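You operate a simulated robot arm through the tools that you are given. There is no shell and no other tool. Be economical: measure what you need, move in short steps, check, and stop when the job is done.

You run a simulated two-armed robot. Do the job below in one go: nothing can be reset, and whatever is moved stays where it is left.

Task
Take the teal can that says "C21" from the side deck and put it on the lower shelf of the blue rack. Then take the lid off the clear jar with a white foot and lay it down on the top of the right crate lid. Then put the blue-capped pot from the right half of the bench on the teal plate. Do these in the order given. Set down upright: teal can, blue-capped pot.

Only the result counts: the job must be done as asked and must still hold three seconds after the hand-in. Knocking over, shifting, dropping, spilling or breaking anything else fails it. Lids that push on must go on centred and level and be pressed home; caps that screw on are set level and turned clockwise until they are tight.

Robot
Two 7-joint arms with two-finger parallel grippers on one trunk, on a base that drives. Base frame: it is fixed to the floor where the robot stands at the start and does not move with it; the origin is under the middle of the robot, x ahead of it, y to its left, z up. Readings come in mm, rad, newtons and seconds.
The left shoulder is at the start at [125, 171, 1160], the right one opposite. With the tool pointing down near the work surface each hand reaches from about 100 to 840 mm from the robot's upright axis, wherever it stands, measured 20 degrees to its own side. Places, roughly: blue-capped pot [500, -1250, 1000]; clear jar with a white foot [2000, -7500, 750]; lower shelf of the blue rack [800, -2800, 800]; teal plate [1000, -1500, 750]. Payload 4.4 kg a hand.
The tool frame of a hand sits at the grasp point between the pads (the TCP): z along the fingers, y along the line on which they close. The tips reach 23 mm beyond it. The gripper opens to 94 mm. The fingers are 38 mm wide and 10 mm thick; the gripper's body (54 by 96 mm) begins 39 mm behind the TCP.
Orientation is that of the tool frame in the base frame, as a unit quaternion [x, y, z, w]. With the fingers straight down and closing along the base's y, the tool's x points along the base's -x, its y along +y and its z along -z.

Tools
- The arms move only by the tool jog_arm. It takes "left_steps", "right_steps" or both (then of equal length, played together; a hand with none holds still); each is a list of rows, each a list of 6 numbers: the shift along the tool's x, y, z in units of 40 mm (1.0 is 40 mm), then the turn, a rotation vector about the tool's x, y, z in units of 5 degrees (1.0 is 5 degrees). In form: [[dx, dy, dz, wx, wy, wz], ...]. A call has 1 to 20 rows; each row shifts and turns the commanded pose from where the row before left it, along the tool's axes as they then stand. "left_claw" and "right_claw" are, for a hand that has rows, the finger opening in mm, from 0 to 94, set as the call begins (left out, the last holds). A call with a number of a shift or a turn outside -1 to 1 is refused whole. A row lasts 0.2 s, in which the tool goes at most 50 mm and 0.15 rad; a call with a longer step from one row to the next is refused whole, and so is a gripper value outside its range. A pose out of reach is approached as far as the arm can. The call stops where the force on the tool passes 40 N (or 10 N more than at its start, if that is more) or the arm is blocked; 0.2 s more then pass. Each finger travels about 72 mm/s and halts on what it meets, pressing with about 40 N; the grip force reading is that of the motor and also rises with nothing between the fingers. The clock runs only during rows and for 0.2 s after the last one: add rows that do not move to give the fingers time. It gives the time, the measured TCP pose, the force on the tool (base axes), the opening and the grip force at its end, in the units of the frame above (readings bear some noise), with the torque about the TCP (base axes, N m) and any sound that the robot's microphone picked up.
- Cameras (640 x 400 px; columns grow to the right, rows downward): "scene" is now at [219.2, 16.9, 1267.1]; the picture's right is [0.27, -0.96, 0.00], its down [-0.82, -0.23, -0.52] and it looks along [0.50, 0.14, -0.85] (base axes); focal length 294 px, centre (320, 200). "left" rides on the left gripper at [86, -16, -74] in its tool frame; the picture's right is [0.18, 0.98, 0.00], its down [-0.58, 0.11, -0.81] and it looks along [-0.79, 0.15, 0.59] (tool axes); focal length 243 px, centre (320, 200). "right" rides on the right gripper at [86, 16, -75] in its tool frame; the picture's right is [-0.18, 0.98, 0.00], its down [-0.58, -0.11, -0.81] and it looks along [-0.79, -0.15, 0.59] (tool axes); focal length 243 px, centre (320, 200).
- snapshot(camera): a new picture of that camera. No time passes.
- raise_lower(by): slides the trunk up (or, below 0, down) by that many mm; the arms and the scene camera ride with it, the base frame stays. It gives what a move gives, with no picture.
- roll_base(legs): drives the robot by 1 to 6 legs, each [ahead, left, turn to the left] in mm, mm and rad, along the robot's own axes; the way and the turn of a leg run together, so that a leg with both is an arc; at most 1500 mm and 3.142 rad a leg. The arms and the cameras ride along, it lands a little off, and it stops where it bumps. It gives what a move gives.
- aim_head(pan, tilt): turns the head with the scene camera to pan (to the left, within 1.396 rad either way) and tilt (down, from -0.506 to 1.204), counted from straight ahead of the robot. It gives what a move gives.
- locate(camera, pixels): for up to 12 pixels [column, row] of the newest picture of that camera ("zoom" is the newest enlarged one), the place [x, y, z] in the base frame of the surface seen there, good to about 3 mm. No time passes.
- inspect(camera, box): a new picture of the part [left, top, right, bottom] of that camera's present view, enlarged. No time passes.
- job_done(): hands the job in; it is judged then, once.

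Keep the steps short. Do not move on a guess: measure, check each grasp and each placing, and mend mistakes. In all there are 110 turns and 88 pictures (those below and enlarged ones count). Leave the grippers open and the arms clear of the work at the hand-in unless told otherwise, and finish with a single line.

The tools are called after "Emit:" as a command line: name --argument value ..., lists and objects as JSON in quotes. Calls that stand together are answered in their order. jog_arm: Moves the arms, as the interface text tells. Its arguments: {"type":"object","properties":{"left_steps":{"type":"array","items":{"type":"array","items":{"type":"number"}}},"left_claw":{"type":"number"},"right_steps":{"type":"array","items":{"type":"array","items":{"type":"number"}}},"right_claw":{"type":"number"}},"required":[]} The other tools are called the same way: raise_lower (by) slides the trunk up or down; roll_base (legs) drives the base; aim_head (pan, tilt) turns the head that bears the scene camera; snapshot (camera) takes a picture; locate (camera, pixels) gives the place of the surface under pixels of a picture; inspect (camera, box) takes an enlarged picture of a part of a camera's view; job_done () hands the job in.

At the start:

```text
clock: 0.0
left_ee_pos: [370.4, 355.5, 898.7]
left_ee_rot: [0.0, 1.0, 0.0, 0.0]
left_force: [-0.3, 0.4, -0.4]
left_moment: [-0.02, 0.02, 0.01]
left_gripper_width: 94.1
left_grip_force: 0.1
right_ee_pos: [386.4, -47.8, 928.7]
right_ee_rot: [0.0, 1.0, 0.001, -0.001]
right_force: [0.2, 0.7, -0.2]
right_moment: [0.02, 0.0, 0.02]
right_gripper_width: 94.0
right_grip_force: 0.1
trunk travel left (down, up): [-174.0, 215.0]
robot x, y, heading: [-0.1, -0.6, -0.007]
head pan, tilt: [0.269, 1.021]
```

scene: 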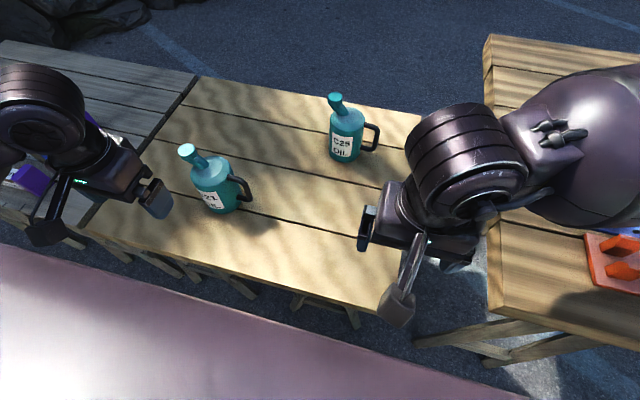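
right: 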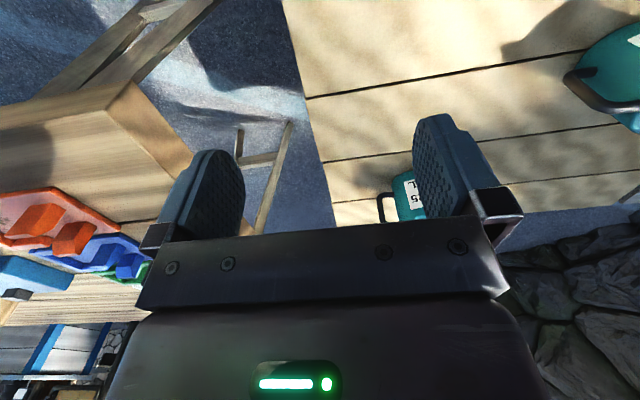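
left: 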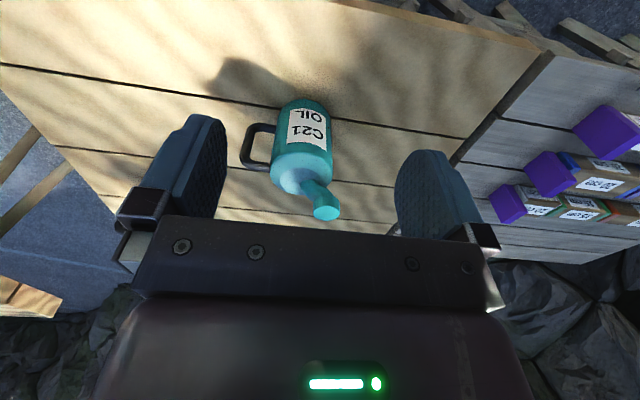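

I see two teal cans; the nearer one at about (213,185) seems to read C21. I enlarge and then measure it.

Emit:
inspect --camera "scene" --box '[150, 70, 400, 230]'

Emit:
locate --camera "scene" --pixels '[[187, 150], [198, 163], [211, 178], [213, 200], [232, 179], [249, 195], [240, 202], [245, 225], [195, 200], [225, 208], [342, 145], [212, 165]]'

Emit:
locate --camera "left" --pixels '[[325, 213], [305, 120], [305, 150], [280, 175], [325, 175], [248, 150], [258, 127], [262, 163], [300, 100], [310, 188], [230, 200], [400, 200]]'

```text
2.50 times, centred on (275, 150) of scene
```

zoom: 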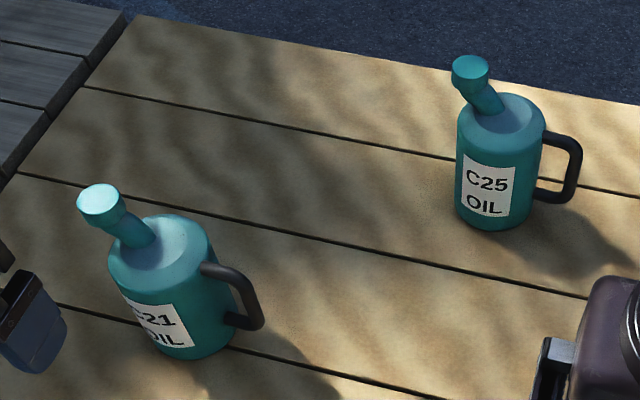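

```text
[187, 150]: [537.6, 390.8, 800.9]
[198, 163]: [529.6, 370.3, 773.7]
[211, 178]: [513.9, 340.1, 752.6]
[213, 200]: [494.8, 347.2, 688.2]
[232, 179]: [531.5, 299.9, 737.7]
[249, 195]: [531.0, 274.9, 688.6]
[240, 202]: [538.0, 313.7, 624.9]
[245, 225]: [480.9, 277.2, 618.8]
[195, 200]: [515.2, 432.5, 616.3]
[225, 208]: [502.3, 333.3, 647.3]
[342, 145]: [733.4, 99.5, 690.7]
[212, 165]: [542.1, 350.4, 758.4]
```

```text
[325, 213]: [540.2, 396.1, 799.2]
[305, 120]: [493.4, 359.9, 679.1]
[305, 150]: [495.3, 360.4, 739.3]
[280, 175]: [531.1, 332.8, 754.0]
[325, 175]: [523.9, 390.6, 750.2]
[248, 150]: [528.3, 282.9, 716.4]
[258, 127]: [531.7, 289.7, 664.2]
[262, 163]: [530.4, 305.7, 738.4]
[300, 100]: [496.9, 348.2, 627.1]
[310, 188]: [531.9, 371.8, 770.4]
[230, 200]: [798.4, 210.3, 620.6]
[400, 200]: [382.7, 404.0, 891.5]
```

C21 confirmed: the near can, axis about (531,352), radius about 37, deck z 618, handle on −y side, neck leaning to +y. Before grasping I look toward the right for the rack and the way.

Emit:
aim_head --pan -1.3 --tilt 0.35

Emit:
snapshot --camera "scene"

Emit:
aim_head --pan -0.5 --tilt 0.6

Emit:
snapshot --camera "scene"

```text
clock: 1.6
left_ee_pos: [370.0, 354.9, 898.1]
left_ee_rot: [0.0, 1.0, 0.0, 0.0]
left_force: [0.4, -0.5, -0.7]
left_moment: [-0.04, 0.04, 0.0]
left_gripper_width: 94.1
left_grip_force: 0.1
right_ee_pos: [385.3, -48.8, 928.4]
right_ee_rot: [0.0, 1.0, 0.0, 0.0]
right_force: [-0.3, 0.0, 0.4]
right_moment: [0.0, 0.04, 0.0]
right_gripper_width: 93.9
right_grip_force: 0.1
trunk travel left (down, up): [-174.0, 215.0]
robot x, y, heading: [0.0, 0.1, -0.002]
head pan, tilt: [-1.3, 0.351]
```

```text
83 pictures are left
```

scene: 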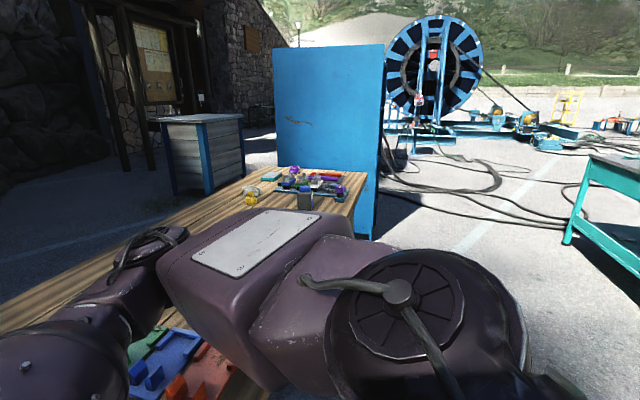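

```text
clock: 2.8
left_ee_pos: [369.8, 354.4, 898.0]
left_ee_rot: [0.0, 1.0, 0.0, 0.0]
left_force: [-0.3, -0.4, -0.5]
left_moment: [-0.05, -0.03, -0.01]
left_gripper_width: 94.0
left_grip_force: 0.0
right_ee_pos: [384.8, -48.3, 928.5]
right_ee_rot: [0.0, 1.0, 0.0, 0.0]
right_force: [-0.3, 0.2, 0.0]
right_moment: [-0.01, -0.01, 0.01]
right_gripper_width: 93.8
right_grip_force: 0.0
trunk travel left (down, up): [-174.0, 215.0]
robot x, y, heading: [2.2, 1.2, 0.001]
head pan, tilt: [-0.499, 0.6]
```

```text
82 pictures are left
```

scene: 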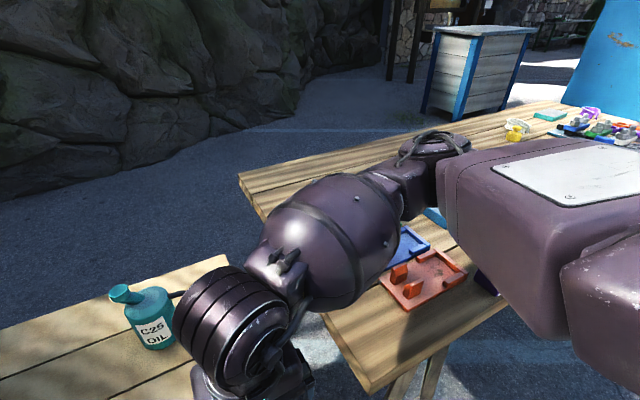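

The rack is the blue-sided thing past the bench. To grasp past the handle I want to come at the can from its +y/−x side, so I check the left deck before driving there.

Emit:
aim_head --pan 0.9 --tilt 0.9

Emit:
snapshot --camera "scene"

```text
clock: 4.3
left_ee_pos: [369.7, 354.9, 897.2]
left_ee_rot: [0.0, 1.0, 0.0, -0.001]
left_force: [0.9, -0.4, -0.8]
left_moment: [0.0, 0.0, -0.03]
left_gripper_width: 93.9
left_grip_force: 0.0
right_ee_pos: [386.2, -47.7, 929.2]
right_ee_rot: [0.0, 1.0, 0.0, 0.0]
right_force: [0.2, 0.1, 0.4]
right_moment: [0.0, 0.0, -0.04]
right_gripper_width: 93.9
right_grip_force: 0.0
trunk travel left (down, up): [-174.0, 215.0]
robot x, y, heading: [-1.8, -3.8, 0.002]
head pan, tilt: [0.901, 0.901]
```

```text
81 pictures are left
```

scene: 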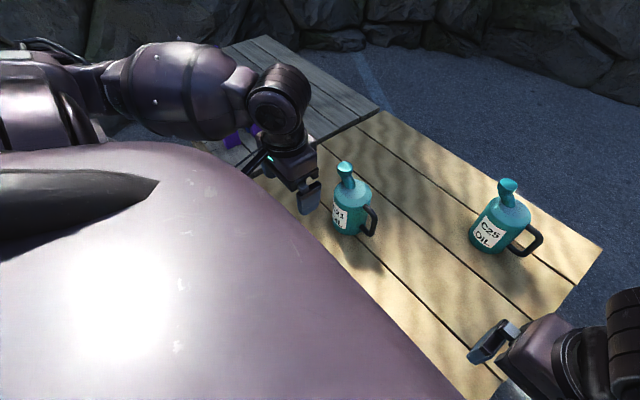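

I measure the boxes on the left deck from the left-hand picture, and the deck's near edge.

Emit:
locate --camera "left" --pixels '[[548, 172], [506, 205], [600, 130], [540, 205], [580, 212], [490, 230], [590, 262], [130, 265], [100, 230], [590, 185], [500, 180], [620, 150]]'

```text
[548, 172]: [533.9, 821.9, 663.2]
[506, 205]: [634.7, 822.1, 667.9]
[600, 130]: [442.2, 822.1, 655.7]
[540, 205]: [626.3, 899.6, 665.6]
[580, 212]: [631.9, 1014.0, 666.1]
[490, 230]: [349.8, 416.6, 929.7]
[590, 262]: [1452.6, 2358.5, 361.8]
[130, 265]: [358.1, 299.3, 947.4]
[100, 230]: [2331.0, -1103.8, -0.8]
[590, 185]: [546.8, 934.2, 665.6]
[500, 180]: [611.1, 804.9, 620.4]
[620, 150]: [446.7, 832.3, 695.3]
```

Boxes are at y>800 and below z 700, so hands at 900 clear them. I drive left and turn right by 45° to face the can.

Emit:
roll_base --legs '[[-60, 560, 0], [0, 0, -0.785]]'

Emit:
aim_head --pan 0.1 --tilt 1.0

Emit:
snapshot --camera "scene"

Emit:
snapshot --camera "left"

```text
clock: 11.8
left_ee_pos: [451.3, 562.0, 896.5]
left_ee_rot: [0.375, 0.927, 0.0, -0.001]
left_force: [0.3, 0.4, 0.4]
left_moment: [0.0, 0.01, -0.02]
left_gripper_width: 93.9
left_grip_force: 0.0
right_ee_pos: [182.5, 260.3, 929.1]
right_ee_rot: [0.375, 0.927, 0.0, -0.001]
right_force: [1.2, 0.0, 0.3]
right_moment: [0.0, 0.0, 0.0]
right_gripper_width: 94.2
right_grip_force: 0.1
trunk travel left (down, up): [-174.0, 215.0]
robot x, y, heading: [-60.2, 563.4, -0.768]
head pan, tilt: [0.901, 0.901]
```

```text
clock: 12.9
left_ee_pos: [451.5, 562.8, 898.1]
left_ee_rot: [0.375, 0.927, 0.0, 0.0]
left_force: [-0.6, -0.2, -0.7]
left_moment: [0.03, 0.0, 0.0]
left_gripper_width: 94.0
left_grip_force: 0.0
right_ee_pos: [182.2, 260.6, 928.5]
right_ee_rot: [0.374, 0.927, 0.0, 0.0]
right_force: [-0.1, 0.5, -0.3]
right_moment: [0.02, 0.0, -0.03]
right_gripper_width: 93.9
right_grip_force: 0.1
trunk travel left (down, up): [-174.0, 215.0]
robot x, y, heading: [-59.8, 565.0, -0.77]
head pan, tilt: [0.099, 1.0]
```

```text
80 pictures are left
```

scene: 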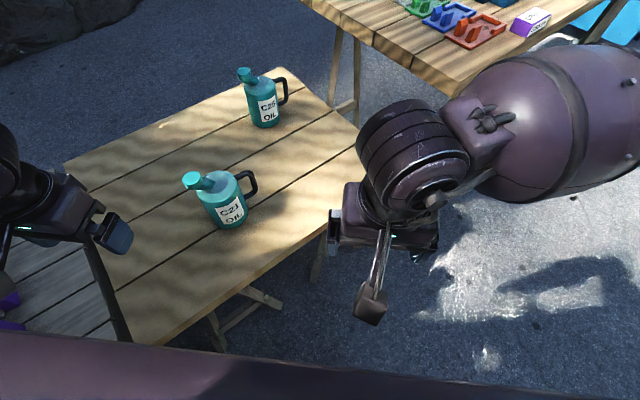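

```text
79 pictures are left
```

left: 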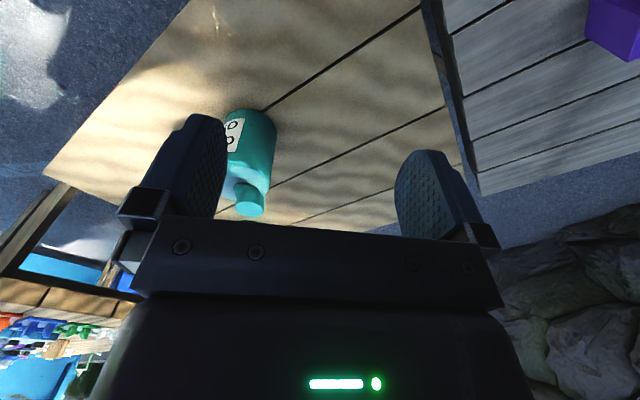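

Can is 572 mm ahead, 258 mm left of the robot. I rotate the left tool up about its y by −70° so the fingers point ahead and 20° down.

Emit:
jog_arm --left_steps '[[0, 0, 0, 0, -1, 0], [0, 0, 0, 0, -1, 0], [0, 0, 0, 0, -1, 0], [0, 0, 0, 0, -1, 0], [0, 0, 0, 0, -1, 0], [0, 0, 0, 0, -1, 0], [0, 0, 0, 0, -1, 0], [0, 0, 0, 0, -1, 0], [0, 0, 0, 0, -1, 0], [0, 0, 0, 0, -1, 0], [0, 0, 0, 0, -1, 0], [0, 0, 0, 0, -1, 0], [0, 0, 0, 0, -1, 0], [0, 0, 0, 0, -1, 0], [0, 0, 0, 0, 0, 0]]' --left_claw 94

Emit:
locate --camera "scene" --pixels '[[193, 180], [222, 190], [225, 205], [232, 218], [205, 205], [243, 195], [250, 180], [237, 175], [213, 188], [215, 224], [247, 210], [130, 335]]'

Emit:
inspect --camera "scene" --box '[80, 120, 340, 290]'

```text
clock: 16.1
left_ee_pos: [485.6, 551.2, 896.2]
left_ee_rot: [0.361, 0.896, -0.098, 0.238]
left_force: [-0.7, 0.6, -0.4]
left_moment: [0.04, 0.0, -0.03]
left_gripper_width: 93.9
left_grip_force: 0.1
left hand out of reach, approached as far as the arm can: row 1, 2, 3, 4, 5, 6, 7, 8, 9, 10, 11, 12, 13, 14
right_ee_pos: [182.6, 260.3, 929.4]
right_ee_rot: [0.375, 0.927, -0.001, 0.0]
right_force: [0.3, -0.6, 0.9]
right_moment: [0.02, 0.01, -0.02]
right_gripper_width: 94.1
right_grip_force: 0.1
trunk travel left (down, up): [-174.0, 215.0]
robot x, y, heading: [-60.8, 557.5, -0.765]
head pan, tilt: [0.099, 1.0]
```

```text
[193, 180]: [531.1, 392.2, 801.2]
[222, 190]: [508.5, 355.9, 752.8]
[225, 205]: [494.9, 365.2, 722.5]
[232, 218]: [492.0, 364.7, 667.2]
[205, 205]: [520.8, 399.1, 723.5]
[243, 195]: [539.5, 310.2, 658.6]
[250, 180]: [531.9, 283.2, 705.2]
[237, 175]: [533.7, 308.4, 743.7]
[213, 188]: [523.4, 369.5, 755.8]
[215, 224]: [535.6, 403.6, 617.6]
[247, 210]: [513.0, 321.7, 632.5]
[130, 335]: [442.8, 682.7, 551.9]
```

```text
2.35 times, centred on (210, 205) of scene
```

zoom: 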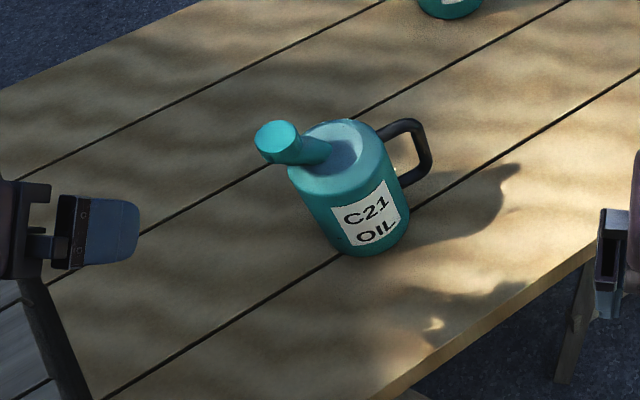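

Only about 30° of tilt was reached; a wrist limit in this pose. I test with a still row whether the command was reset to the measured pose.

Emit:
jog_arm --left_steps '[[0, 0, 0, 0, 0, 0]]'

```text
clock: 16.5
left_ee_pos: [485.3, 549.6, 896.0]
left_ee_rot: [0.361, 0.896, -0.098, 0.239]
left_force: [-0.1, 0.2, 0.1]
left_moment: [0.0, 0.0, 0.03]
left_gripper_width: 94.1
left_grip_force: 0.0
right_ee_pos: [182.3, 260.4, 928.2]
right_ee_rot: [0.375, 0.927, 0.001, 0.0]
right_force: [0.4, -0.5, 0.1]
right_moment: [0.01, 0.02, 0.01]
right_gripper_width: 93.7
right_grip_force: 0.0
trunk travel left (down, up): [-174.0, 215.0]
robot x, y, heading: [-58.1, 561.2, -0.771]
head pan, tilt: [0.099, 1.0]
```

The command resets to the measured pose. I move 120 mm further ahead at the same height, then try more tilt there.

Emit:
jog_arm --left_steps '[[-0.65, 0, 0.37, 0, 0, 0], [-0.65, 0, 0.37, 0, 0, 0], [-0.65, 0, 0.37, 0, 0, 0], [-0.65, 0, 0.37, 0, 0, 0], [0, 0, 0, 0, -1, 0], [0, 0, 0, 0, -1, 0], [0, 0, 0, 0, -1, 0], [0, 0, 0, 0, -1, 0], [0, 0, 0, 0, -1, 0], [0, 0, 0, 0, -1, 0], [0, 0, 0, 0, -1, 0], [0, 0, 0, 0, -1, 0]]'

```text
clock: 19.1
left_ee_pos: [570.6, 467.5, 896.7]
left_ee_rot: [0.307, 0.76, -0.215, 0.53]
left_force: [-1.1, 0.1, 0.1]
left_moment: [0.0, 0.0, 0.0]
left_gripper_width: 93.9
left_grip_force: 0.1
right_ee_pos: [183.3, 260.2, 929.2]
right_ee_rot: [0.375, 0.927, 0.0, 0.0]
right_force: [0.7, -0.8, -0.5]
right_moment: [0.04, 0.01, -0.05]
right_gripper_width: 94.1
right_grip_force: 0.1
trunk travel left (down, up): [-174.0, 215.0]
robot x, y, heading: [-59.7, 568.7, -0.767]
head pan, tilt: [0.099, 1.0]
```

The full 70° tilt is reached now. I back the robot 160 mm so the hand can come down in front of the can, then lower and align it laterally.

Emit:
roll_base --legs '[[-160, 0, 0]]'

Emit:
jog_arm --left_steps '[[0.733, -0.444, 0.267, 0, 0, 0], [0.733, -0.444, 0.267, 0, 0, 0], [0.733, -0.444, 0.267, 0, 0, 0], [0.733, -0.444, 0.267, 0, 0, 0], [0.733, -0.444, 0.267, 0, 0, 0], [0.733, -0.444, 0.267, 0, 0, 0], [0, 0, 0, 0, 0, 0]]'

Emit:
snapshot --camera "scene"

Emit:
snapshot --camera "left"

```text
clock: 20.5
left_ee_pos: [456.3, 579.9, 897.5]
left_ee_rot: [0.306, 0.759, -0.215, 0.532]
left_force: [-0.7, 0.5, -0.3]
left_moment: [-0.01, 0.02, -0.02]
left_gripper_width: 94.0
left_grip_force: 0.1
right_ee_pos: [68.0, 371.6, 928.8]
right_ee_rot: [0.375, 0.927, 0.0, 0.0]
right_force: [0.2, -0.5, -1.5]
right_moment: [-0.02, 0.01, -0.02]
right_gripper_width: 94.2
right_grip_force: 0.1
trunk travel left (down, up): [-174.0, 215.0]
robot x, y, heading: [-178.6, 671.7, -0.766]
head pan, tilt: [0.099, 1.0]
```

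```text
clock: 22.1
left_ee_pos: [446.7, 569.8, 876.4]
left_ee_rot: [0.307, 0.761, -0.214, 0.53]
left_force: [-0.4, 0.3, 0.3]
left_moment: [0.0, 0.03, 0.02]
left_gripper_width: 94.1
left_grip_force: 0.0
left hand out of reach, approached as far as the arm can: row 1, 2, 3, 4, 5, 6
right_ee_pos: [68.3, 372.5, 929.8]
right_ee_rot: [0.374, 0.927, 0.0, 0.0]
right_force: [0.1, 0.0, -0.2]
right_moment: [0.0, 0.03, 0.0]
right_gripper_width: 93.9
right_grip_force: 0.0
trunk travel left (down, up): [-174.0, 215.0]
robot x, y, heading: [-177.2, 674.0, -0.764]
head pan, tilt: [0.099, 1.0]
```

```text
77 pictures are left
```

scene: 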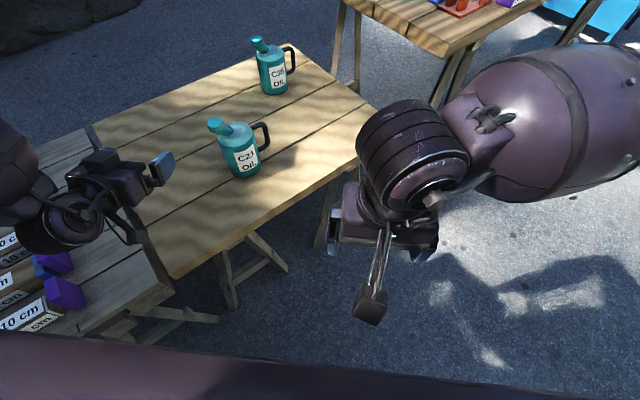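

```text
76 pictures are left
```

left: 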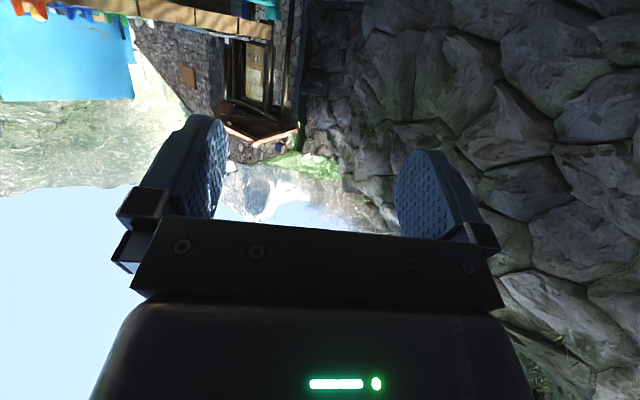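

The wrist limit depends on arm shape, so I lower the whole trunk instead: 165 mm brings the left hand from z 876 to about 711, with nothing beneath it within the gripper's path (deck z 618, boxes below 700 to the left).

Emit:
locate --camera "scene" --pixels '[[60, 265], [65, 290], [40, 262], [150, 215], [240, 160], [228, 145], [218, 124], [250, 130], [267, 130], [237, 175]]'

```text
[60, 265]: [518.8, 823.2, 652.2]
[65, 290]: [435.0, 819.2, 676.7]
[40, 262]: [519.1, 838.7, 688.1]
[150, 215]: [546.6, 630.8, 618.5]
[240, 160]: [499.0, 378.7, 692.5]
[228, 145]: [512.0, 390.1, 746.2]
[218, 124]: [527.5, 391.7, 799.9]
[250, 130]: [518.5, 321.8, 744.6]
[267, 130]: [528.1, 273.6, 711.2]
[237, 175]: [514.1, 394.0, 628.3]
```

The can centre (530.5, 358), radius 37.5 fits all points. Lowering the trunk.

Emit:
raise_lower --by -165

Emit:
snapshot --camera "left"

```text
clock: 24.0
left_ee_pos: [446.4, 568.7, 710.8]
left_ee_rot: [0.306, 0.76, -0.215, 0.532]
left_force: [0.1, -0.1, 0.2]
left_moment: [0.04, 0.01, -0.01]
left_gripper_width: 93.8
left_grip_force: 0.1
right_ee_pos: [45.9, 393.6, 687.6]
right_ee_rot: [0.368, 0.908, 0.075, -0.187]
right_force: [-0.2, -0.5, 0.2]
right_moment: [0.01, -0.02, 0.01]
right_gripper_width: 94.1
right_grip_force: 0.1
trunk travel left (down, up): [-9.0, 380.0]
robot x, y, heading: [-174.3, 675.1, -0.771]
head pan, tilt: [0.099, 1.0]
```

```text
75 pictures are left
```

left: 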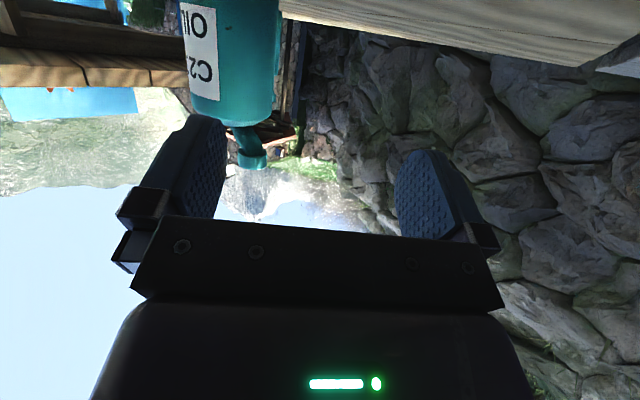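

The left hand is at z 711, 207 mm short of the can and 93 mm to its left. I strafe right 93 and advance 90 mm.

Emit:
roll_base --legs '[[0, -93, 0], [90, 0, 0]]'

Emit:
snapshot --camera "left"

Emit:
snapshot --camera "scene"

```text
clock: 26.2
left_ee_pos: [447.3, 439.1, 711.1]
left_ee_rot: [0.308, 0.76, -0.216, 0.53]
left_force: [-0.3, 0.1, 0.6]
left_moment: [0.03, 0.01, -0.02]
left_gripper_width: 94.0
left_grip_force: 0.0
right_ee_pos: [45.6, 263.1, 685.5]
right_ee_rot: [0.368, 0.907, 0.076, -0.188]
right_force: [-0.8, -0.2, -0.3]
right_moment: [-0.02, -0.01, 0.04]
right_gripper_width: 94.0
right_grip_force: 0.0
trunk travel left (down, up): [-9.0, 380.0]
robot x, y, heading: [-176.8, 547.3, -0.77]
head pan, tilt: [0.099, 1.0]
```

```text
74 pictures are left
```

left: 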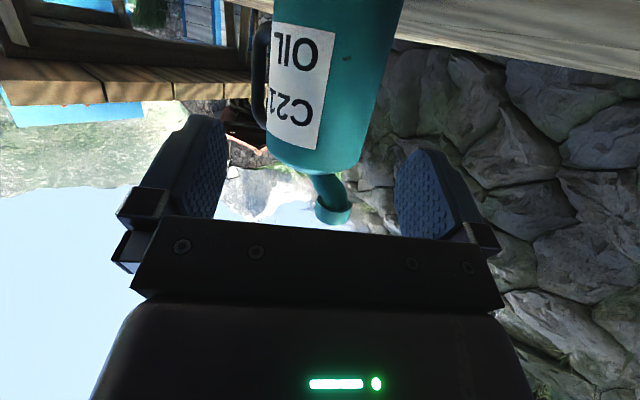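

```text
73 pictures are left
```

scene: 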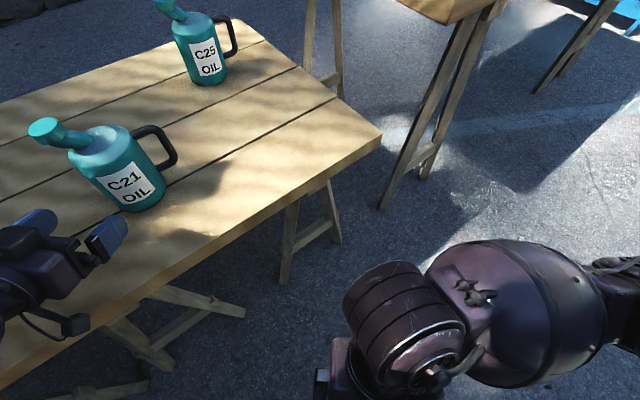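

Aligned by numbers: 116 mm ahead, 0 lateral. I verify the can's place with the hand camera and scene.

Emit:
locate --camera "left" --pixels '[[275, 140], [300, 80], [340, 80], [370, 80], [382, 60], [262, 80], [345, 20], [260, 45]]'

Emit:
locate --camera "scene" --pixels '[[110, 175], [140, 195], [155, 190], [150, 170], [100, 185], [130, 205], [35, 220], [105, 240]]'

```text
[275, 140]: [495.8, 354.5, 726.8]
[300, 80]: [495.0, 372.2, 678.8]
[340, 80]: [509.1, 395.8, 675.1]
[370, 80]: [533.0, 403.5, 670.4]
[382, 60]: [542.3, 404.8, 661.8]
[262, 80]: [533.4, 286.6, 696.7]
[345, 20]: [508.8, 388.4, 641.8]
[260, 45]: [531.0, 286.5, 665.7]
```

```text
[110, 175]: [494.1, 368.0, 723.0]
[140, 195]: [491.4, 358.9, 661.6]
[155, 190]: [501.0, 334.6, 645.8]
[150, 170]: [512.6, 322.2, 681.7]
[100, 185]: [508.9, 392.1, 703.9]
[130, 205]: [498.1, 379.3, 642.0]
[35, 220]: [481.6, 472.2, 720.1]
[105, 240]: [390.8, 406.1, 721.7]
```

Refined centre (531, 361), radius about 39: 2 mm correction. I advance 104 mm along the level direction.

Emit:
jog_arm --left_steps '[[-0.222, 0.015, 0.611, 0, 0, 0], [-0.222, 0.015, 0.611, 0, 0, 0], [-0.222, 0.015, 0.611, 0, 0, 0], [-0.222, 0.015, 0.611, 0, 0, 0], [0, 0, 0, 0, 0, 0]]'

Emit:
snapshot --camera "scene"

Emit:
snapshot --camera "left"

```text
clock: 27.4
left_ee_pos: [524.1, 369.1, 711.5]
left_ee_rot: [0.307, 0.76, -0.215, 0.531]
left_force: [0.6, 1.6, 0.8]
left_moment: [0.01, -0.08, 0.07]
left_gripper_width: 94.0
left_grip_force: 0.0
right_ee_pos: [46.6, 263.2, 686.4]
right_ee_rot: [0.368, 0.907, 0.075, -0.188]
right_force: [-0.4, 0.1, -0.5]
right_moment: [0.01, 0.01, -0.02]
right_gripper_width: 94.1
right_grip_force: 0.1
trunk travel left (down, up): [-9.0, 380.0]
robot x, y, heading: [-177.0, 546.0, -0.768]
head pan, tilt: [0.099, 1.0]
```

```text
72 pictures are left
```

scene: 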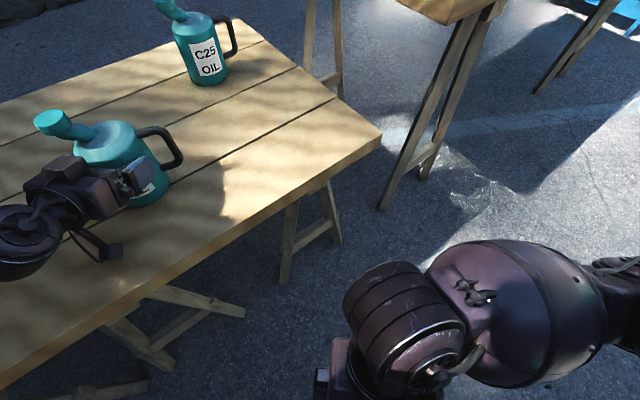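

```text
71 pictures are left
```

left: 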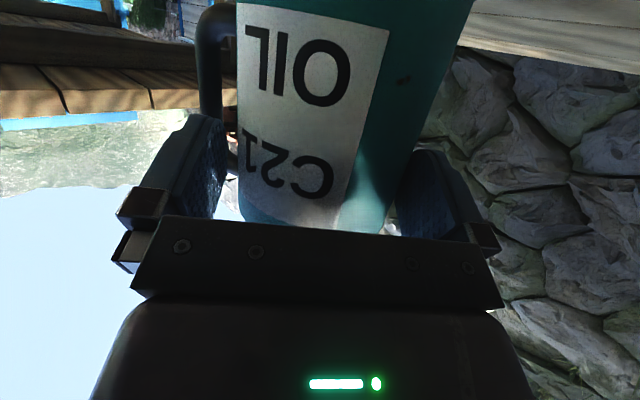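

The can is between the fingers, barely touched. I close the gripper.

Emit:
jog_arm --left_steps '[[0, 0, 0, 0, 0, 0], [0, 0, 0, 0, 0, 0], [0, 0, 0, 0, 0, 0], [0, 0, 0, 0, 0, 0]]' --left_claw 0

Emit:
snapshot --camera "scene"

```text
clock: 28.4
left_ee_pos: [524.2, 368.4, 711.1]
left_ee_rot: [0.306, 0.76, -0.215, 0.532]
left_force: [3.2, 0.1, 0.0]
left_moment: [0.09, -0.25, -0.01]
left_gripper_width: 88.3
left_grip_force: 39.7
right_ee_pos: [45.0, 262.6, 686.2]
right_ee_rot: [0.368, 0.907, 0.075, -0.188]
right_force: [-0.3, 0.6, -0.1]
right_moment: [0.02, -0.01, 0.01]
right_gripper_width: 93.9
right_grip_force: 0.1
trunk travel left (down, up): [-9.0, 380.0]
robot x, y, heading: [-177.1, 547.9, -0.771]
head pan, tilt: [0.099, 1.0]
```

```text
70 pictures are left
```

scene: 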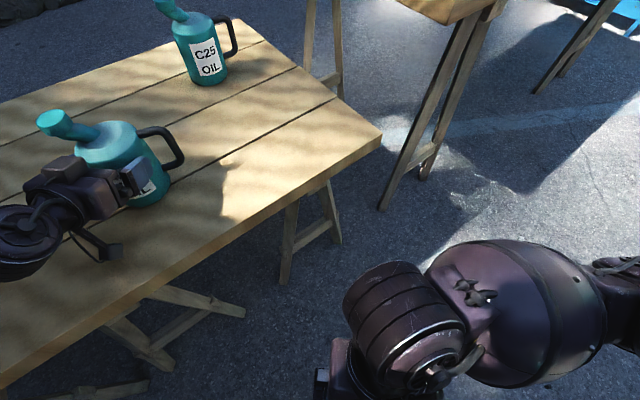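

The grip holds at 88 mm with 40 N, consistent with a can of radius 44. I lift 30 mm and check.

Emit:
jog_arm --left_steps '[[-0.35, 0, -0.13, 0, 0, 0], [-0.35, 0, -0.13, 0, 0, 0], [0, 0, 0, 0, 0, 0]]'

Emit:
snapshot --camera "left"

Emit:
snapshot --camera "scene"

```text
clock: 29.2
left_ee_pos: [522.6, 369.4, 739.2]
left_ee_rot: [0.308, 0.76, -0.216, 0.529]
left_force: [0.5, 0.8, -7.3]
left_moment: [0.16, 0.11, 0.0]
left_gripper_width: 87.8
left_grip_force: 40.1
right_ee_pos: [45.2, 262.3, 686.0]
right_ee_rot: [0.368, 0.908, 0.075, -0.188]
right_force: [0.3, 0.1, 0.5]
right_moment: [-0.03, -0.03, -0.01]
right_gripper_width: 94.2
right_grip_force: 0.1
trunk travel left (down, up): [-9.0, 380.0]
robot x, y, heading: [-174.8, 544.1, -0.771]
head pan, tilt: [0.099, 1.0]
```

```text
69 pictures are left
```

left: 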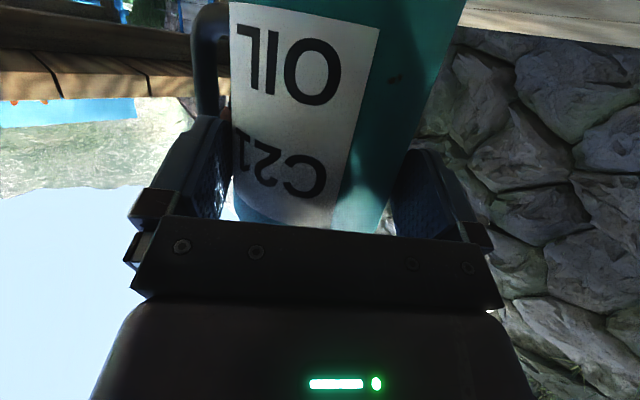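

```text
68 pictures are left
```

scene: 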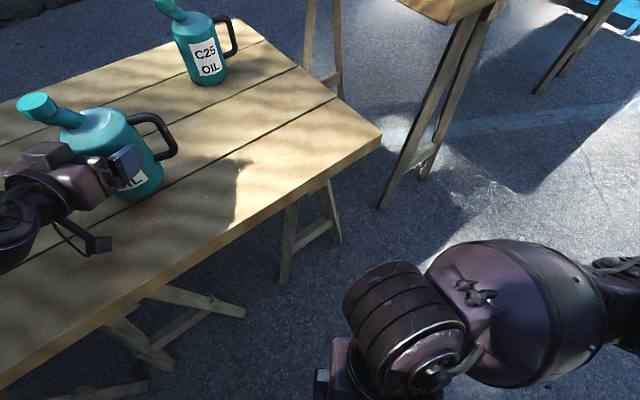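

The can is lifted (7.3 N weight). I raise the trunk 165 mm, back off, turn to heading 0 and look along the way to the rack.

Emit:
raise_lower --by 165

Emit:
roll_base --legs '[[-300, 0, 0], [0, 0, 0.77]]'

Emit:
aim_head --pan -1.2 --tilt 0.3

Emit:
snapshot --camera "scene"

```text
clock: 31.1
left_ee_pos: [523.8, 369.4, 903.1]
left_ee_rot: [0.308, 0.761, -0.215, 0.529]
left_force: [0.6, -0.2, -7.1]
left_moment: [0.16, 0.11, 0.03]
left_gripper_width: 88.4
left_grip_force: 39.9
right_ee_pos: [46.4, 263.4, 849.9]
right_ee_rot: [0.369, 0.907, 0.076, -0.19]
right_force: [0.3, -0.4, -0.6]
right_moment: [0.02, 0.01, -0.02]
right_gripper_width: 94.0
right_grip_force: 0.0
trunk travel left (down, up): [-174.0, 215.0]
robot x, y, heading: [-177.2, 547.7, -0.769]
head pan, tilt: [0.099, 1.0]
```

```text
clock: 35.2
left_ee_pos: [232.4, 1116.5, 905.6]
left_ee_rot: [0.0, 0.82, -0.001, 0.573]
left_force: [0.0, 0.1, -6.2]
left_moment: [0.01, 0.16, -0.02]
left_gripper_width: 88.3
left_grip_force: 40.1
right_ee_pos: [-37.4, 707.9, 851.7]
right_ee_rot: [0.001, 0.979, 0.0, -0.202]
right_force: [0.0, -0.2, 0.4]
right_moment: [0.01, 0.0, -0.01]
right_gripper_width: 93.8
right_grip_force: 0.1
trunk travel left (down, up): [-174.0, 215.0]
robot x, y, heading: [-392.6, 759.6, -0.007]
head pan, tilt: [0.099, 1.0]
```

```text
clock: 36.6
left_ee_pos: [232.0, 1116.0, 904.1]
left_ee_rot: [0.0, 0.82, -0.001, 0.572]
left_force: [0.0, 0.4, -6.0]
left_moment: [0.0, 0.17, -0.04]
left_gripper_width: 88.0
left_grip_force: 40.5
right_ee_pos: [-38.1, 708.0, 851.8]
right_ee_rot: [0.002, 0.979, 0.0, -0.203]
right_force: [-0.3, -0.4, 0.9]
right_moment: [0.02, -0.01, 0.04]
right_gripper_width: 93.9
right_grip_force: 0.0
trunk travel left (down, up): [-174.0, 215.0]
robot x, y, heading: [-395.8, 754.1, -0.003]
head pan, tilt: [-1.201, 0.3]
```

```text
67 pictures are left
```

scene: 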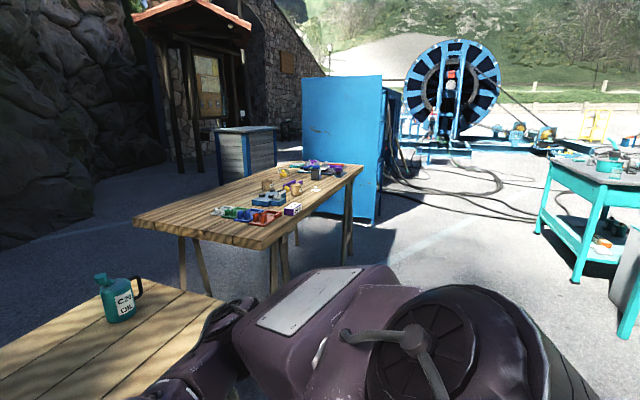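

The way looks open between the bench and the teal table. I measure the bench, rack and teal table corners.

Emit:
locate --camera "scene" --pixels '[[270, 245], [362, 168], [376, 215], [370, 150], [395, 150], [580, 280], [625, 340], [545, 165], [615, 190], [390, 175], [300, 240], [460, 220]]'

```text
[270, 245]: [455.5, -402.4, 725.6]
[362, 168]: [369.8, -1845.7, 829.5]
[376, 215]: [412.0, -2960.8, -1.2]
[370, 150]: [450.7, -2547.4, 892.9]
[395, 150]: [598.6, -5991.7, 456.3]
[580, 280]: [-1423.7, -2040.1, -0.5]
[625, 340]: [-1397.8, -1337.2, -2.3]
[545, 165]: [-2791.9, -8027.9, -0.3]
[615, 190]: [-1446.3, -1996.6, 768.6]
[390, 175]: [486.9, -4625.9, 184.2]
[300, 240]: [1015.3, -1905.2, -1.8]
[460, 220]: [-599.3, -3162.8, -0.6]
```

Bench edge is at x≥370, rack side at y≈−2550. I move along −y with the hand well clear, stopping before the rack to look at it.

Emit:
roll_base --legs '[[-100, -100, 0], [0, -1300, 0], [0, -1300, 0]]'

Emit:
aim_head --pan -0.75 --tilt 0.35

Emit:
snapshot --camera "scene"

```text
clock: 60.5
left_ee_pos: [83.2, -1606.1, 906.3]
left_ee_rot: [0.021, 0.82, -0.015, 0.572]
left_force: [-0.1, -0.9, -7.1]
left_moment: [0.05, 0.21, -0.03]
left_gripper_width: 88.1
left_grip_force: 40.0
right_ee_pos: [-206.4, -1999.2, 852.5]
right_ee_rot: [0.026, 0.979, 0.004, -0.203]
right_force: [0.0, 0.2, 0.2]
right_moment: [0.04, 0.0, -0.01]
right_gripper_width: 93.8
right_grip_force: 0.1
trunk travel left (down, up): [-174.0, 215.0]
robot x, y, heading: [-557.5, -1934.8, -0.051]
head pan, tilt: [-1.201, 0.3]
```

```text
clock: 61.4
left_ee_pos: [83.6, -1607.2, 905.6]
left_ee_rot: [0.02, 0.82, -0.015, 0.572]
left_force: [0.0, 0.1, -6.5]
left_moment: [0.0, 0.2, 0.01]
left_gripper_width: 88.1
left_grip_force: 40.0
right_ee_pos: [-206.2, -2000.7, 850.6]
right_ee_rot: [0.026, 0.979, 0.004, -0.203]
right_force: [1.1, 0.6, 0.4]
right_moment: [0.0, 0.01, -0.02]
right_gripper_width: 93.9
right_grip_force: 0.2
trunk travel left (down, up): [-174.0, 215.0]
robot x, y, heading: [-559.5, -1932.2, -0.053]
head pan, tilt: [-0.75, 0.351]
```

```text
66 pictures are left
```

scene: 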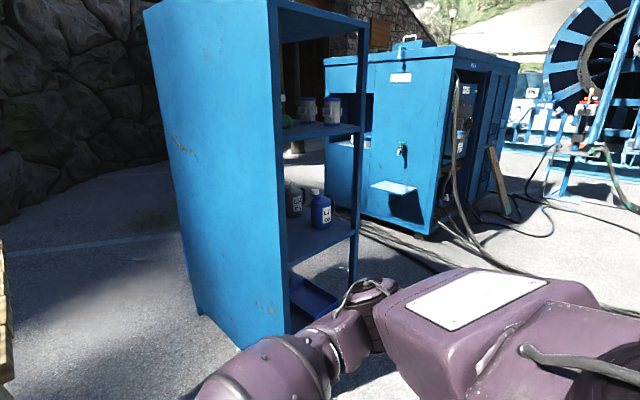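

The rack opens toward −x. I measure shelf heights, edges and the bottles standing there.

Emit:
inspect --camera "scene" --box '[250, 80, 390, 340]'

Emit:
locate --camera "scene" --pixels '[[345, 238], [310, 240], [350, 226], [352, 190], [288, 262], [320, 220], [322, 192], [297, 208], [340, 130], [310, 310], [284, 165], [275, 240]]'

```text
1.54 times, centred on (320, 210) of scene
```

zoom: 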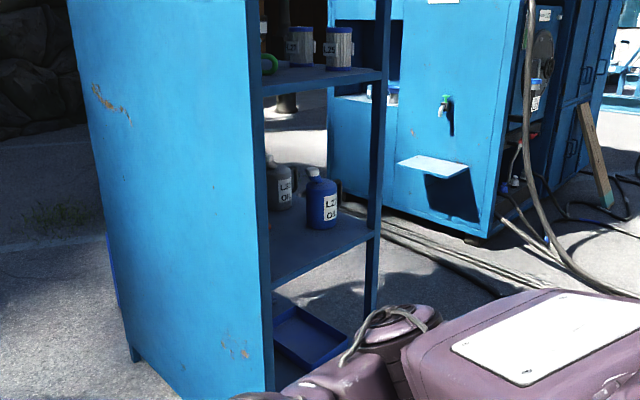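

```text
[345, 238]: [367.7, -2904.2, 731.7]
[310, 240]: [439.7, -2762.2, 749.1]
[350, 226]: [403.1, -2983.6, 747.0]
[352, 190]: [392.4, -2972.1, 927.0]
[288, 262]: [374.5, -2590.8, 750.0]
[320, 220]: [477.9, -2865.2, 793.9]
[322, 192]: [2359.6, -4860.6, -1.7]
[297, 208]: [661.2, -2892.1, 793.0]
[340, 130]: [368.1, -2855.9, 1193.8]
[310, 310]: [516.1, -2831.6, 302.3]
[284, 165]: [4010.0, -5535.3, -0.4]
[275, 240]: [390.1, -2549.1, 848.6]
```

Lower shelf: z 749, front edge x≈368, free left-front area between the side panel (y≈−2575) and the bottles (from y≈−2830). I will put the can's axis at about (450, −2690). First square up and strafe.

Emit:
roll_base --legs '[[0, 0, 0.053], [0, -1117, 0]]'

Emit:
aim_head --pan 0.2 --tilt 0.5

Emit:
snapshot --camera "scene"

```text
clock: 71.8
left_ee_pos: [67.8, -2679.7, 905.6]
left_ee_rot: [-0.003, 0.82, 0.002, 0.572]
left_force: [-0.8, 0.3, -6.7]
left_moment: [0.01, 0.19, -0.01]
left_gripper_width: 87.9
left_grip_force: 39.9
right_ee_pos: [-198.1, -3088.3, 852.7]
right_ee_rot: [-0.001, 0.979, -0.002, -0.203]
right_force: [-0.6, 0.3, -0.5]
right_moment: [-0.01, -0.01, -0.01]
right_gripper_width: 94.1
right_grip_force: 0.2
trunk travel left (down, up): [-174.0, 215.0]
robot x, y, heading: [-553.9, -3044.4, 0.006]
head pan, tilt: [-0.75, 0.351]
```

```text
clock: 73.1
left_ee_pos: [67.8, -2678.7, 906.0]
left_ee_rot: [-0.004, 0.82, 0.002, 0.573]
left_force: [-0.2, 0.3, -6.3]
left_moment: [-0.01, 0.18, -0.02]
left_gripper_width: 88.0
left_grip_force: 40.2
right_ee_pos: [-198.7, -3088.2, 850.7]
right_ee_rot: [-0.002, 0.979, -0.001, -0.203]
right_force: [0.0, -0.3, 0.0]
right_moment: [-0.02, -0.04, 0.02]
right_gripper_width: 94.2
right_grip_force: 0.1
trunk travel left (down, up): [-174.0, 215.0]
robot x, y, heading: [-551.0, -3042.8, 0.01]
head pan, tilt: [0.201, 0.499]
```

```text
64 pictures are left
```

scene: 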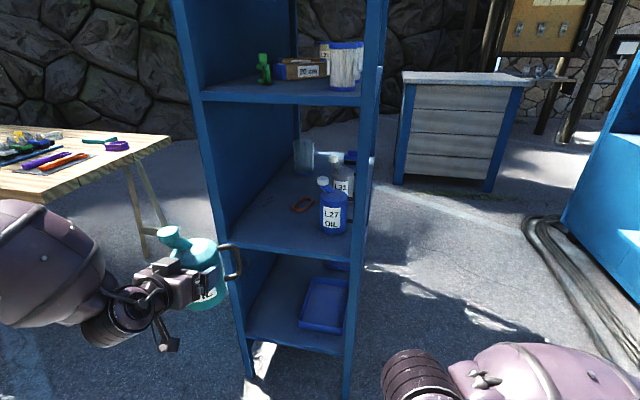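

I see the shelf with blue bottle, a ring and a glass jar farther back. Measuring the front edge, posts and objects.

Emit:
locate --camera "scene" --pixels '[[232, 236], [347, 257], [240, 225], [325, 228], [322, 210], [303, 205], [293, 207], [303, 165], [205, 200], [350, 200], [270, 225], [335, 235]]'

Emit:
inspect --camera "scene" --box '[130, 130, 370, 330]'

```text
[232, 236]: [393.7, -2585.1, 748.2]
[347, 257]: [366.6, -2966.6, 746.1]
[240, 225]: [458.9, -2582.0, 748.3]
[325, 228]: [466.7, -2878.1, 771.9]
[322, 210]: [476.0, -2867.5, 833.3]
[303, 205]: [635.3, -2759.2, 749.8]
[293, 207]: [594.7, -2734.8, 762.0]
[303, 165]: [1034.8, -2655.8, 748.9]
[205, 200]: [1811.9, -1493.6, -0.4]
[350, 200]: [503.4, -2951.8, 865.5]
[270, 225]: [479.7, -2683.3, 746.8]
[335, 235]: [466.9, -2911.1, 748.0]
```

```text
2.00 times, centred on (250, 230) of scene
```

zoom: 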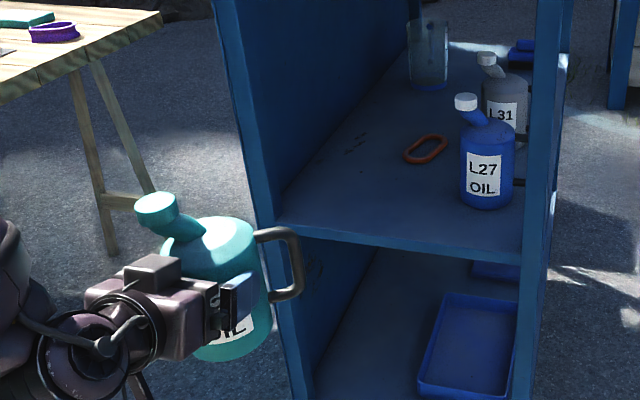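

Target for the can axis: (455, −2700), so TCP (441, −2700). I drive ahead 300 mm with a small shift right, then check.

Emit:
roll_base --legs '[[300, -23, 0]]'

Emit:
snapshot --camera "scene"

```text
clock: 75.1
left_ee_pos: [367.2, -2701.1, 904.5]
left_ee_rot: [-0.003, 0.82, 0.001, 0.572]
left_force: [0.7, -0.9, -7.3]
left_moment: [0.03, 0.17, -0.02]
left_gripper_width: 87.8
left_grip_force: 39.7
right_ee_pos: [100.9, -3110.8, 851.0]
right_ee_rot: [0.0, 0.979, -0.001, -0.202]
right_force: [0.9, 0.4, -0.2]
right_moment: [0.02, 0.02, 0.02]
right_gripper_width: 94.1
right_grip_force: 0.1
trunk travel left (down, up): [-174.0, 215.0]
robot x, y, heading: [-259.2, -3063.1, 0.008]
head pan, tilt: [0.201, 0.499]
```

```text
62 pictures are left
```

scene: 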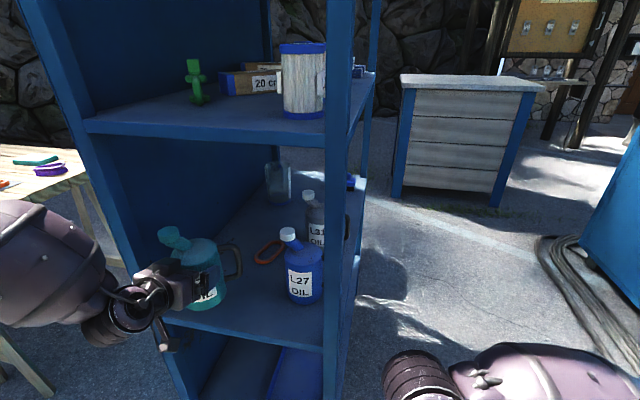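

Clear. I go 74 mm further in and lower the trunk 50 mm (bottom about 12 mm above the shelf).

Emit:
roll_base --legs '[[74, 0, 0]]'

Emit:
raise_lower --by -50

Emit:
inspect --camera "scene" --box '[80, 180, 360, 355]'

```text
clock: 76.2
left_ee_pos: [441.2, -2702.2, 903.6]
left_ee_rot: [-0.002, 0.821, 0.001, 0.571]
left_force: [0.0, -0.2, -7.1]
left_moment: [0.01, 0.17, 0.01]
left_gripper_width: 87.7
left_grip_force: 40.1
right_ee_pos: [173.5, -3109.3, 850.7]
right_ee_rot: [-0.001, 0.979, -0.001, -0.204]
right_force: [-0.2, 0.9, -0.4]
right_moment: [0.01, 0.02, 0.0]
right_gripper_width: 94.1
right_grip_force: 0.1
trunk travel left (down, up): [-174.0, 215.0]
robot x, y, heading: [-183.7, -3063.8, 0.002]
head pan, tilt: [0.201, 0.499]
```

```text
clock: 77.1
left_ee_pos: [441.1, -2702.2, 856.9]
left_ee_rot: [-0.002, 0.819, 0.001, 0.573]
left_force: [-0.2, 0.3, -5.9]
left_moment: [0.0, 0.18, -0.02]
left_gripper_width: 88.3
left_grip_force: 40.1
right_ee_pos: [173.1, -3110.9, 803.0]
right_ee_rot: [-0.001, 0.98, -0.001, -0.201]
right_force: [0.0, 0.6, 0.8]
right_moment: [0.01, -0.02, -0.03]
right_gripper_width: 94.3
right_grip_force: 0.1
trunk travel left (down, up): [-124.0, 265.0]
robot x, y, heading: [-183.7, -3061.8, 0.003]
head pan, tilt: [0.201, 0.499]
```

```text
2.29 times, centred on (220, 268) of scene
```

zoom: 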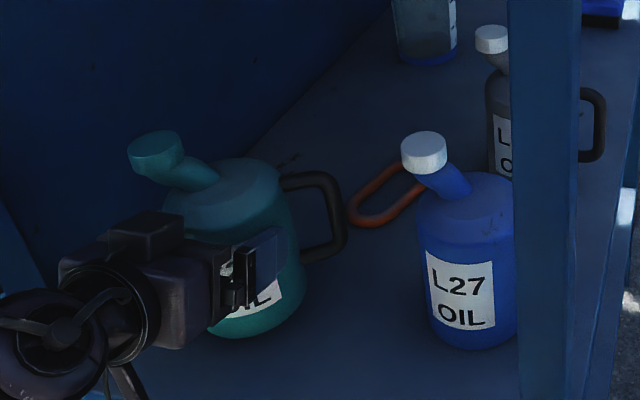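

About 15 mm remains. I lower the trunk 12 mm, then nudge with the arm until the force shows contact.

Emit:
raise_lower --by -12

Emit:
jog_arm --left_steps '[[0.047, 0, 0.017, 0, 0, 0], [0.047, 0, 0.017, 0, 0, 0], [0, 0, 0, 0, 0, 0]]'

```text
clock: 77.7
left_ee_pos: [440.1, -2700.6, 842.0]
left_ee_rot: [-0.002, 0.821, 0.001, 0.571]
left_force: [-0.4, 0.5, -6.7]
left_moment: [0.0, 0.16, -0.03]
left_gripper_width: 88.1
left_grip_force: 39.8
right_ee_pos: [173.0, -3110.1, 789.6]
right_ee_rot: [-0.001, 0.979, -0.001, -0.202]
right_force: [0.1, 0.4, 0.1]
right_moment: [-0.02, -0.03, -0.01]
right_gripper_width: 94.1
right_grip_force: 0.2
trunk travel left (down, up): [-112.0, 277.0]
robot x, y, heading: [-184.9, -3065.5, 0.002]
head pan, tilt: [0.201, 0.499]
```

```text
clock: 78.5
left_ee_pos: [439.7, -2701.6, 842.0]
left_ee_rot: [-0.002, 0.819, 0.002, 0.574]
left_force: [-4.8, 1.4, 11.6]
left_moment: [0.98, -0.01, 0.22]
left_gripper_width: 87.7
left_grip_force: 40.2
right_ee_pos: [173.3, -3110.0, 789.8]
right_ee_rot: [-0.002, 0.979, -0.001, -0.202]
right_force: [-0.3, -0.2, -0.1]
right_moment: [0.01, 0.01, 0.01]
right_gripper_width: 93.9
right_grip_force: 0.0
trunk travel left (down, up): [-112.0, 277.0]
robot x, y, heading: [-181.7, -3061.4, 0.003]
head pan, tilt: [0.201, 0.499]
```

The can rests on the shelf (force turned to +12 N). I open the gripper.

Emit:
jog_arm --left_steps '[[0, 0, 0, 0, 0, 0], [0, 0, 0, 0, 0, 0], [0, 0, 0, 0, 0, 0]]' --left_claw 94

Emit:
inspect --camera "scene" --box '[80, 180, 360, 355]'

```text
clock: 79.3
left_ee_pos: [442.0, -2701.1, 839.5]
left_ee_rot: [-0.002, 0.82, 0.001, 0.572]
left_force: [0.6, -0.6, 0.1]
left_moment: [0.0, 0.0, 0.0]
left_gripper_width: 94.1
left_grip_force: 0.0
right_ee_pos: [173.6, -3111.0, 789.2]
right_ee_rot: [-0.001, 0.979, -0.001, -0.203]
right_force: [-1.0, 0.8, 0.0]
right_moment: [-0.01, 0.0, 0.03]
right_gripper_width: 93.8
right_grip_force: 0.0
trunk travel left (down, up): [-112.0, 277.0]
robot x, y, heading: [-179.9, -3062.2, 0.003]
head pan, tilt: [0.201, 0.499]
```

```text
2.29 times, centred on (220, 268) of scene
```

zoom: 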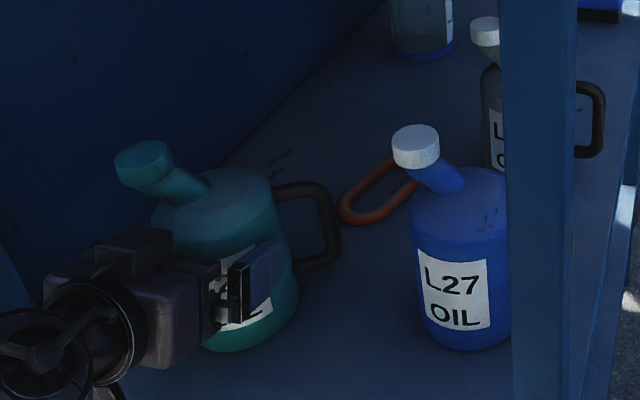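

Free. I retract the arm straight back level 80 mm, then check the can stays put.

Emit:
jog_arm --left_steps '[[0.171, 0, -0.47, 0, 0, 0], [0.171, 0, -0.47, 0, 0, 0], [0.171, 0, -0.47, 0, 0, 0], [0.171, 0, -0.47, 0, 0, 0], [0, 0, 0, 0, 0, 0]]'

Emit:
snapshot --camera "scene"

```text
clock: 80.5
left_ee_pos: [360.6, -2702.9, 839.8]
left_ee_rot: [-0.002, 0.82, 0.001, 0.573]
left_force: [-0.9, 0.1, 0.2]
left_moment: [0.02, -0.01, 0.0]
left_gripper_width: 94.2
left_grip_force: 0.0
right_ee_pos: [173.5, -3109.9, 789.0]
right_ee_rot: [0.0, 0.979, -0.001, -0.202]
right_force: [-0.2, 0.5, 0.1]
right_moment: [-0.01, -0.05, 0.02]
right_gripper_width: 94.1
right_grip_force: 0.0
trunk travel left (down, up): [-112.0, 277.0]
robot x, y, heading: [-182.3, -3063.9, 0.001]
head pan, tilt: [0.201, 0.499]
```

```text
59 pictures are left
```

scene: 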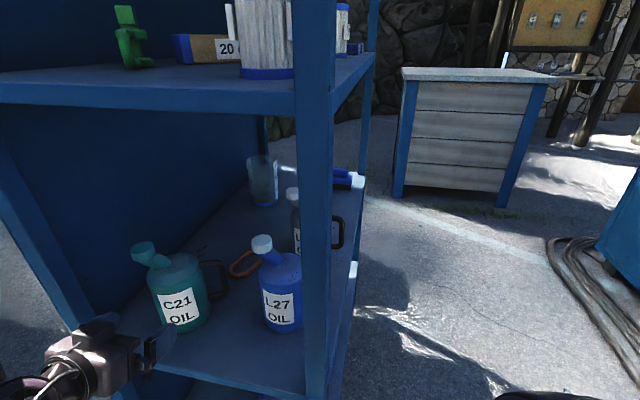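

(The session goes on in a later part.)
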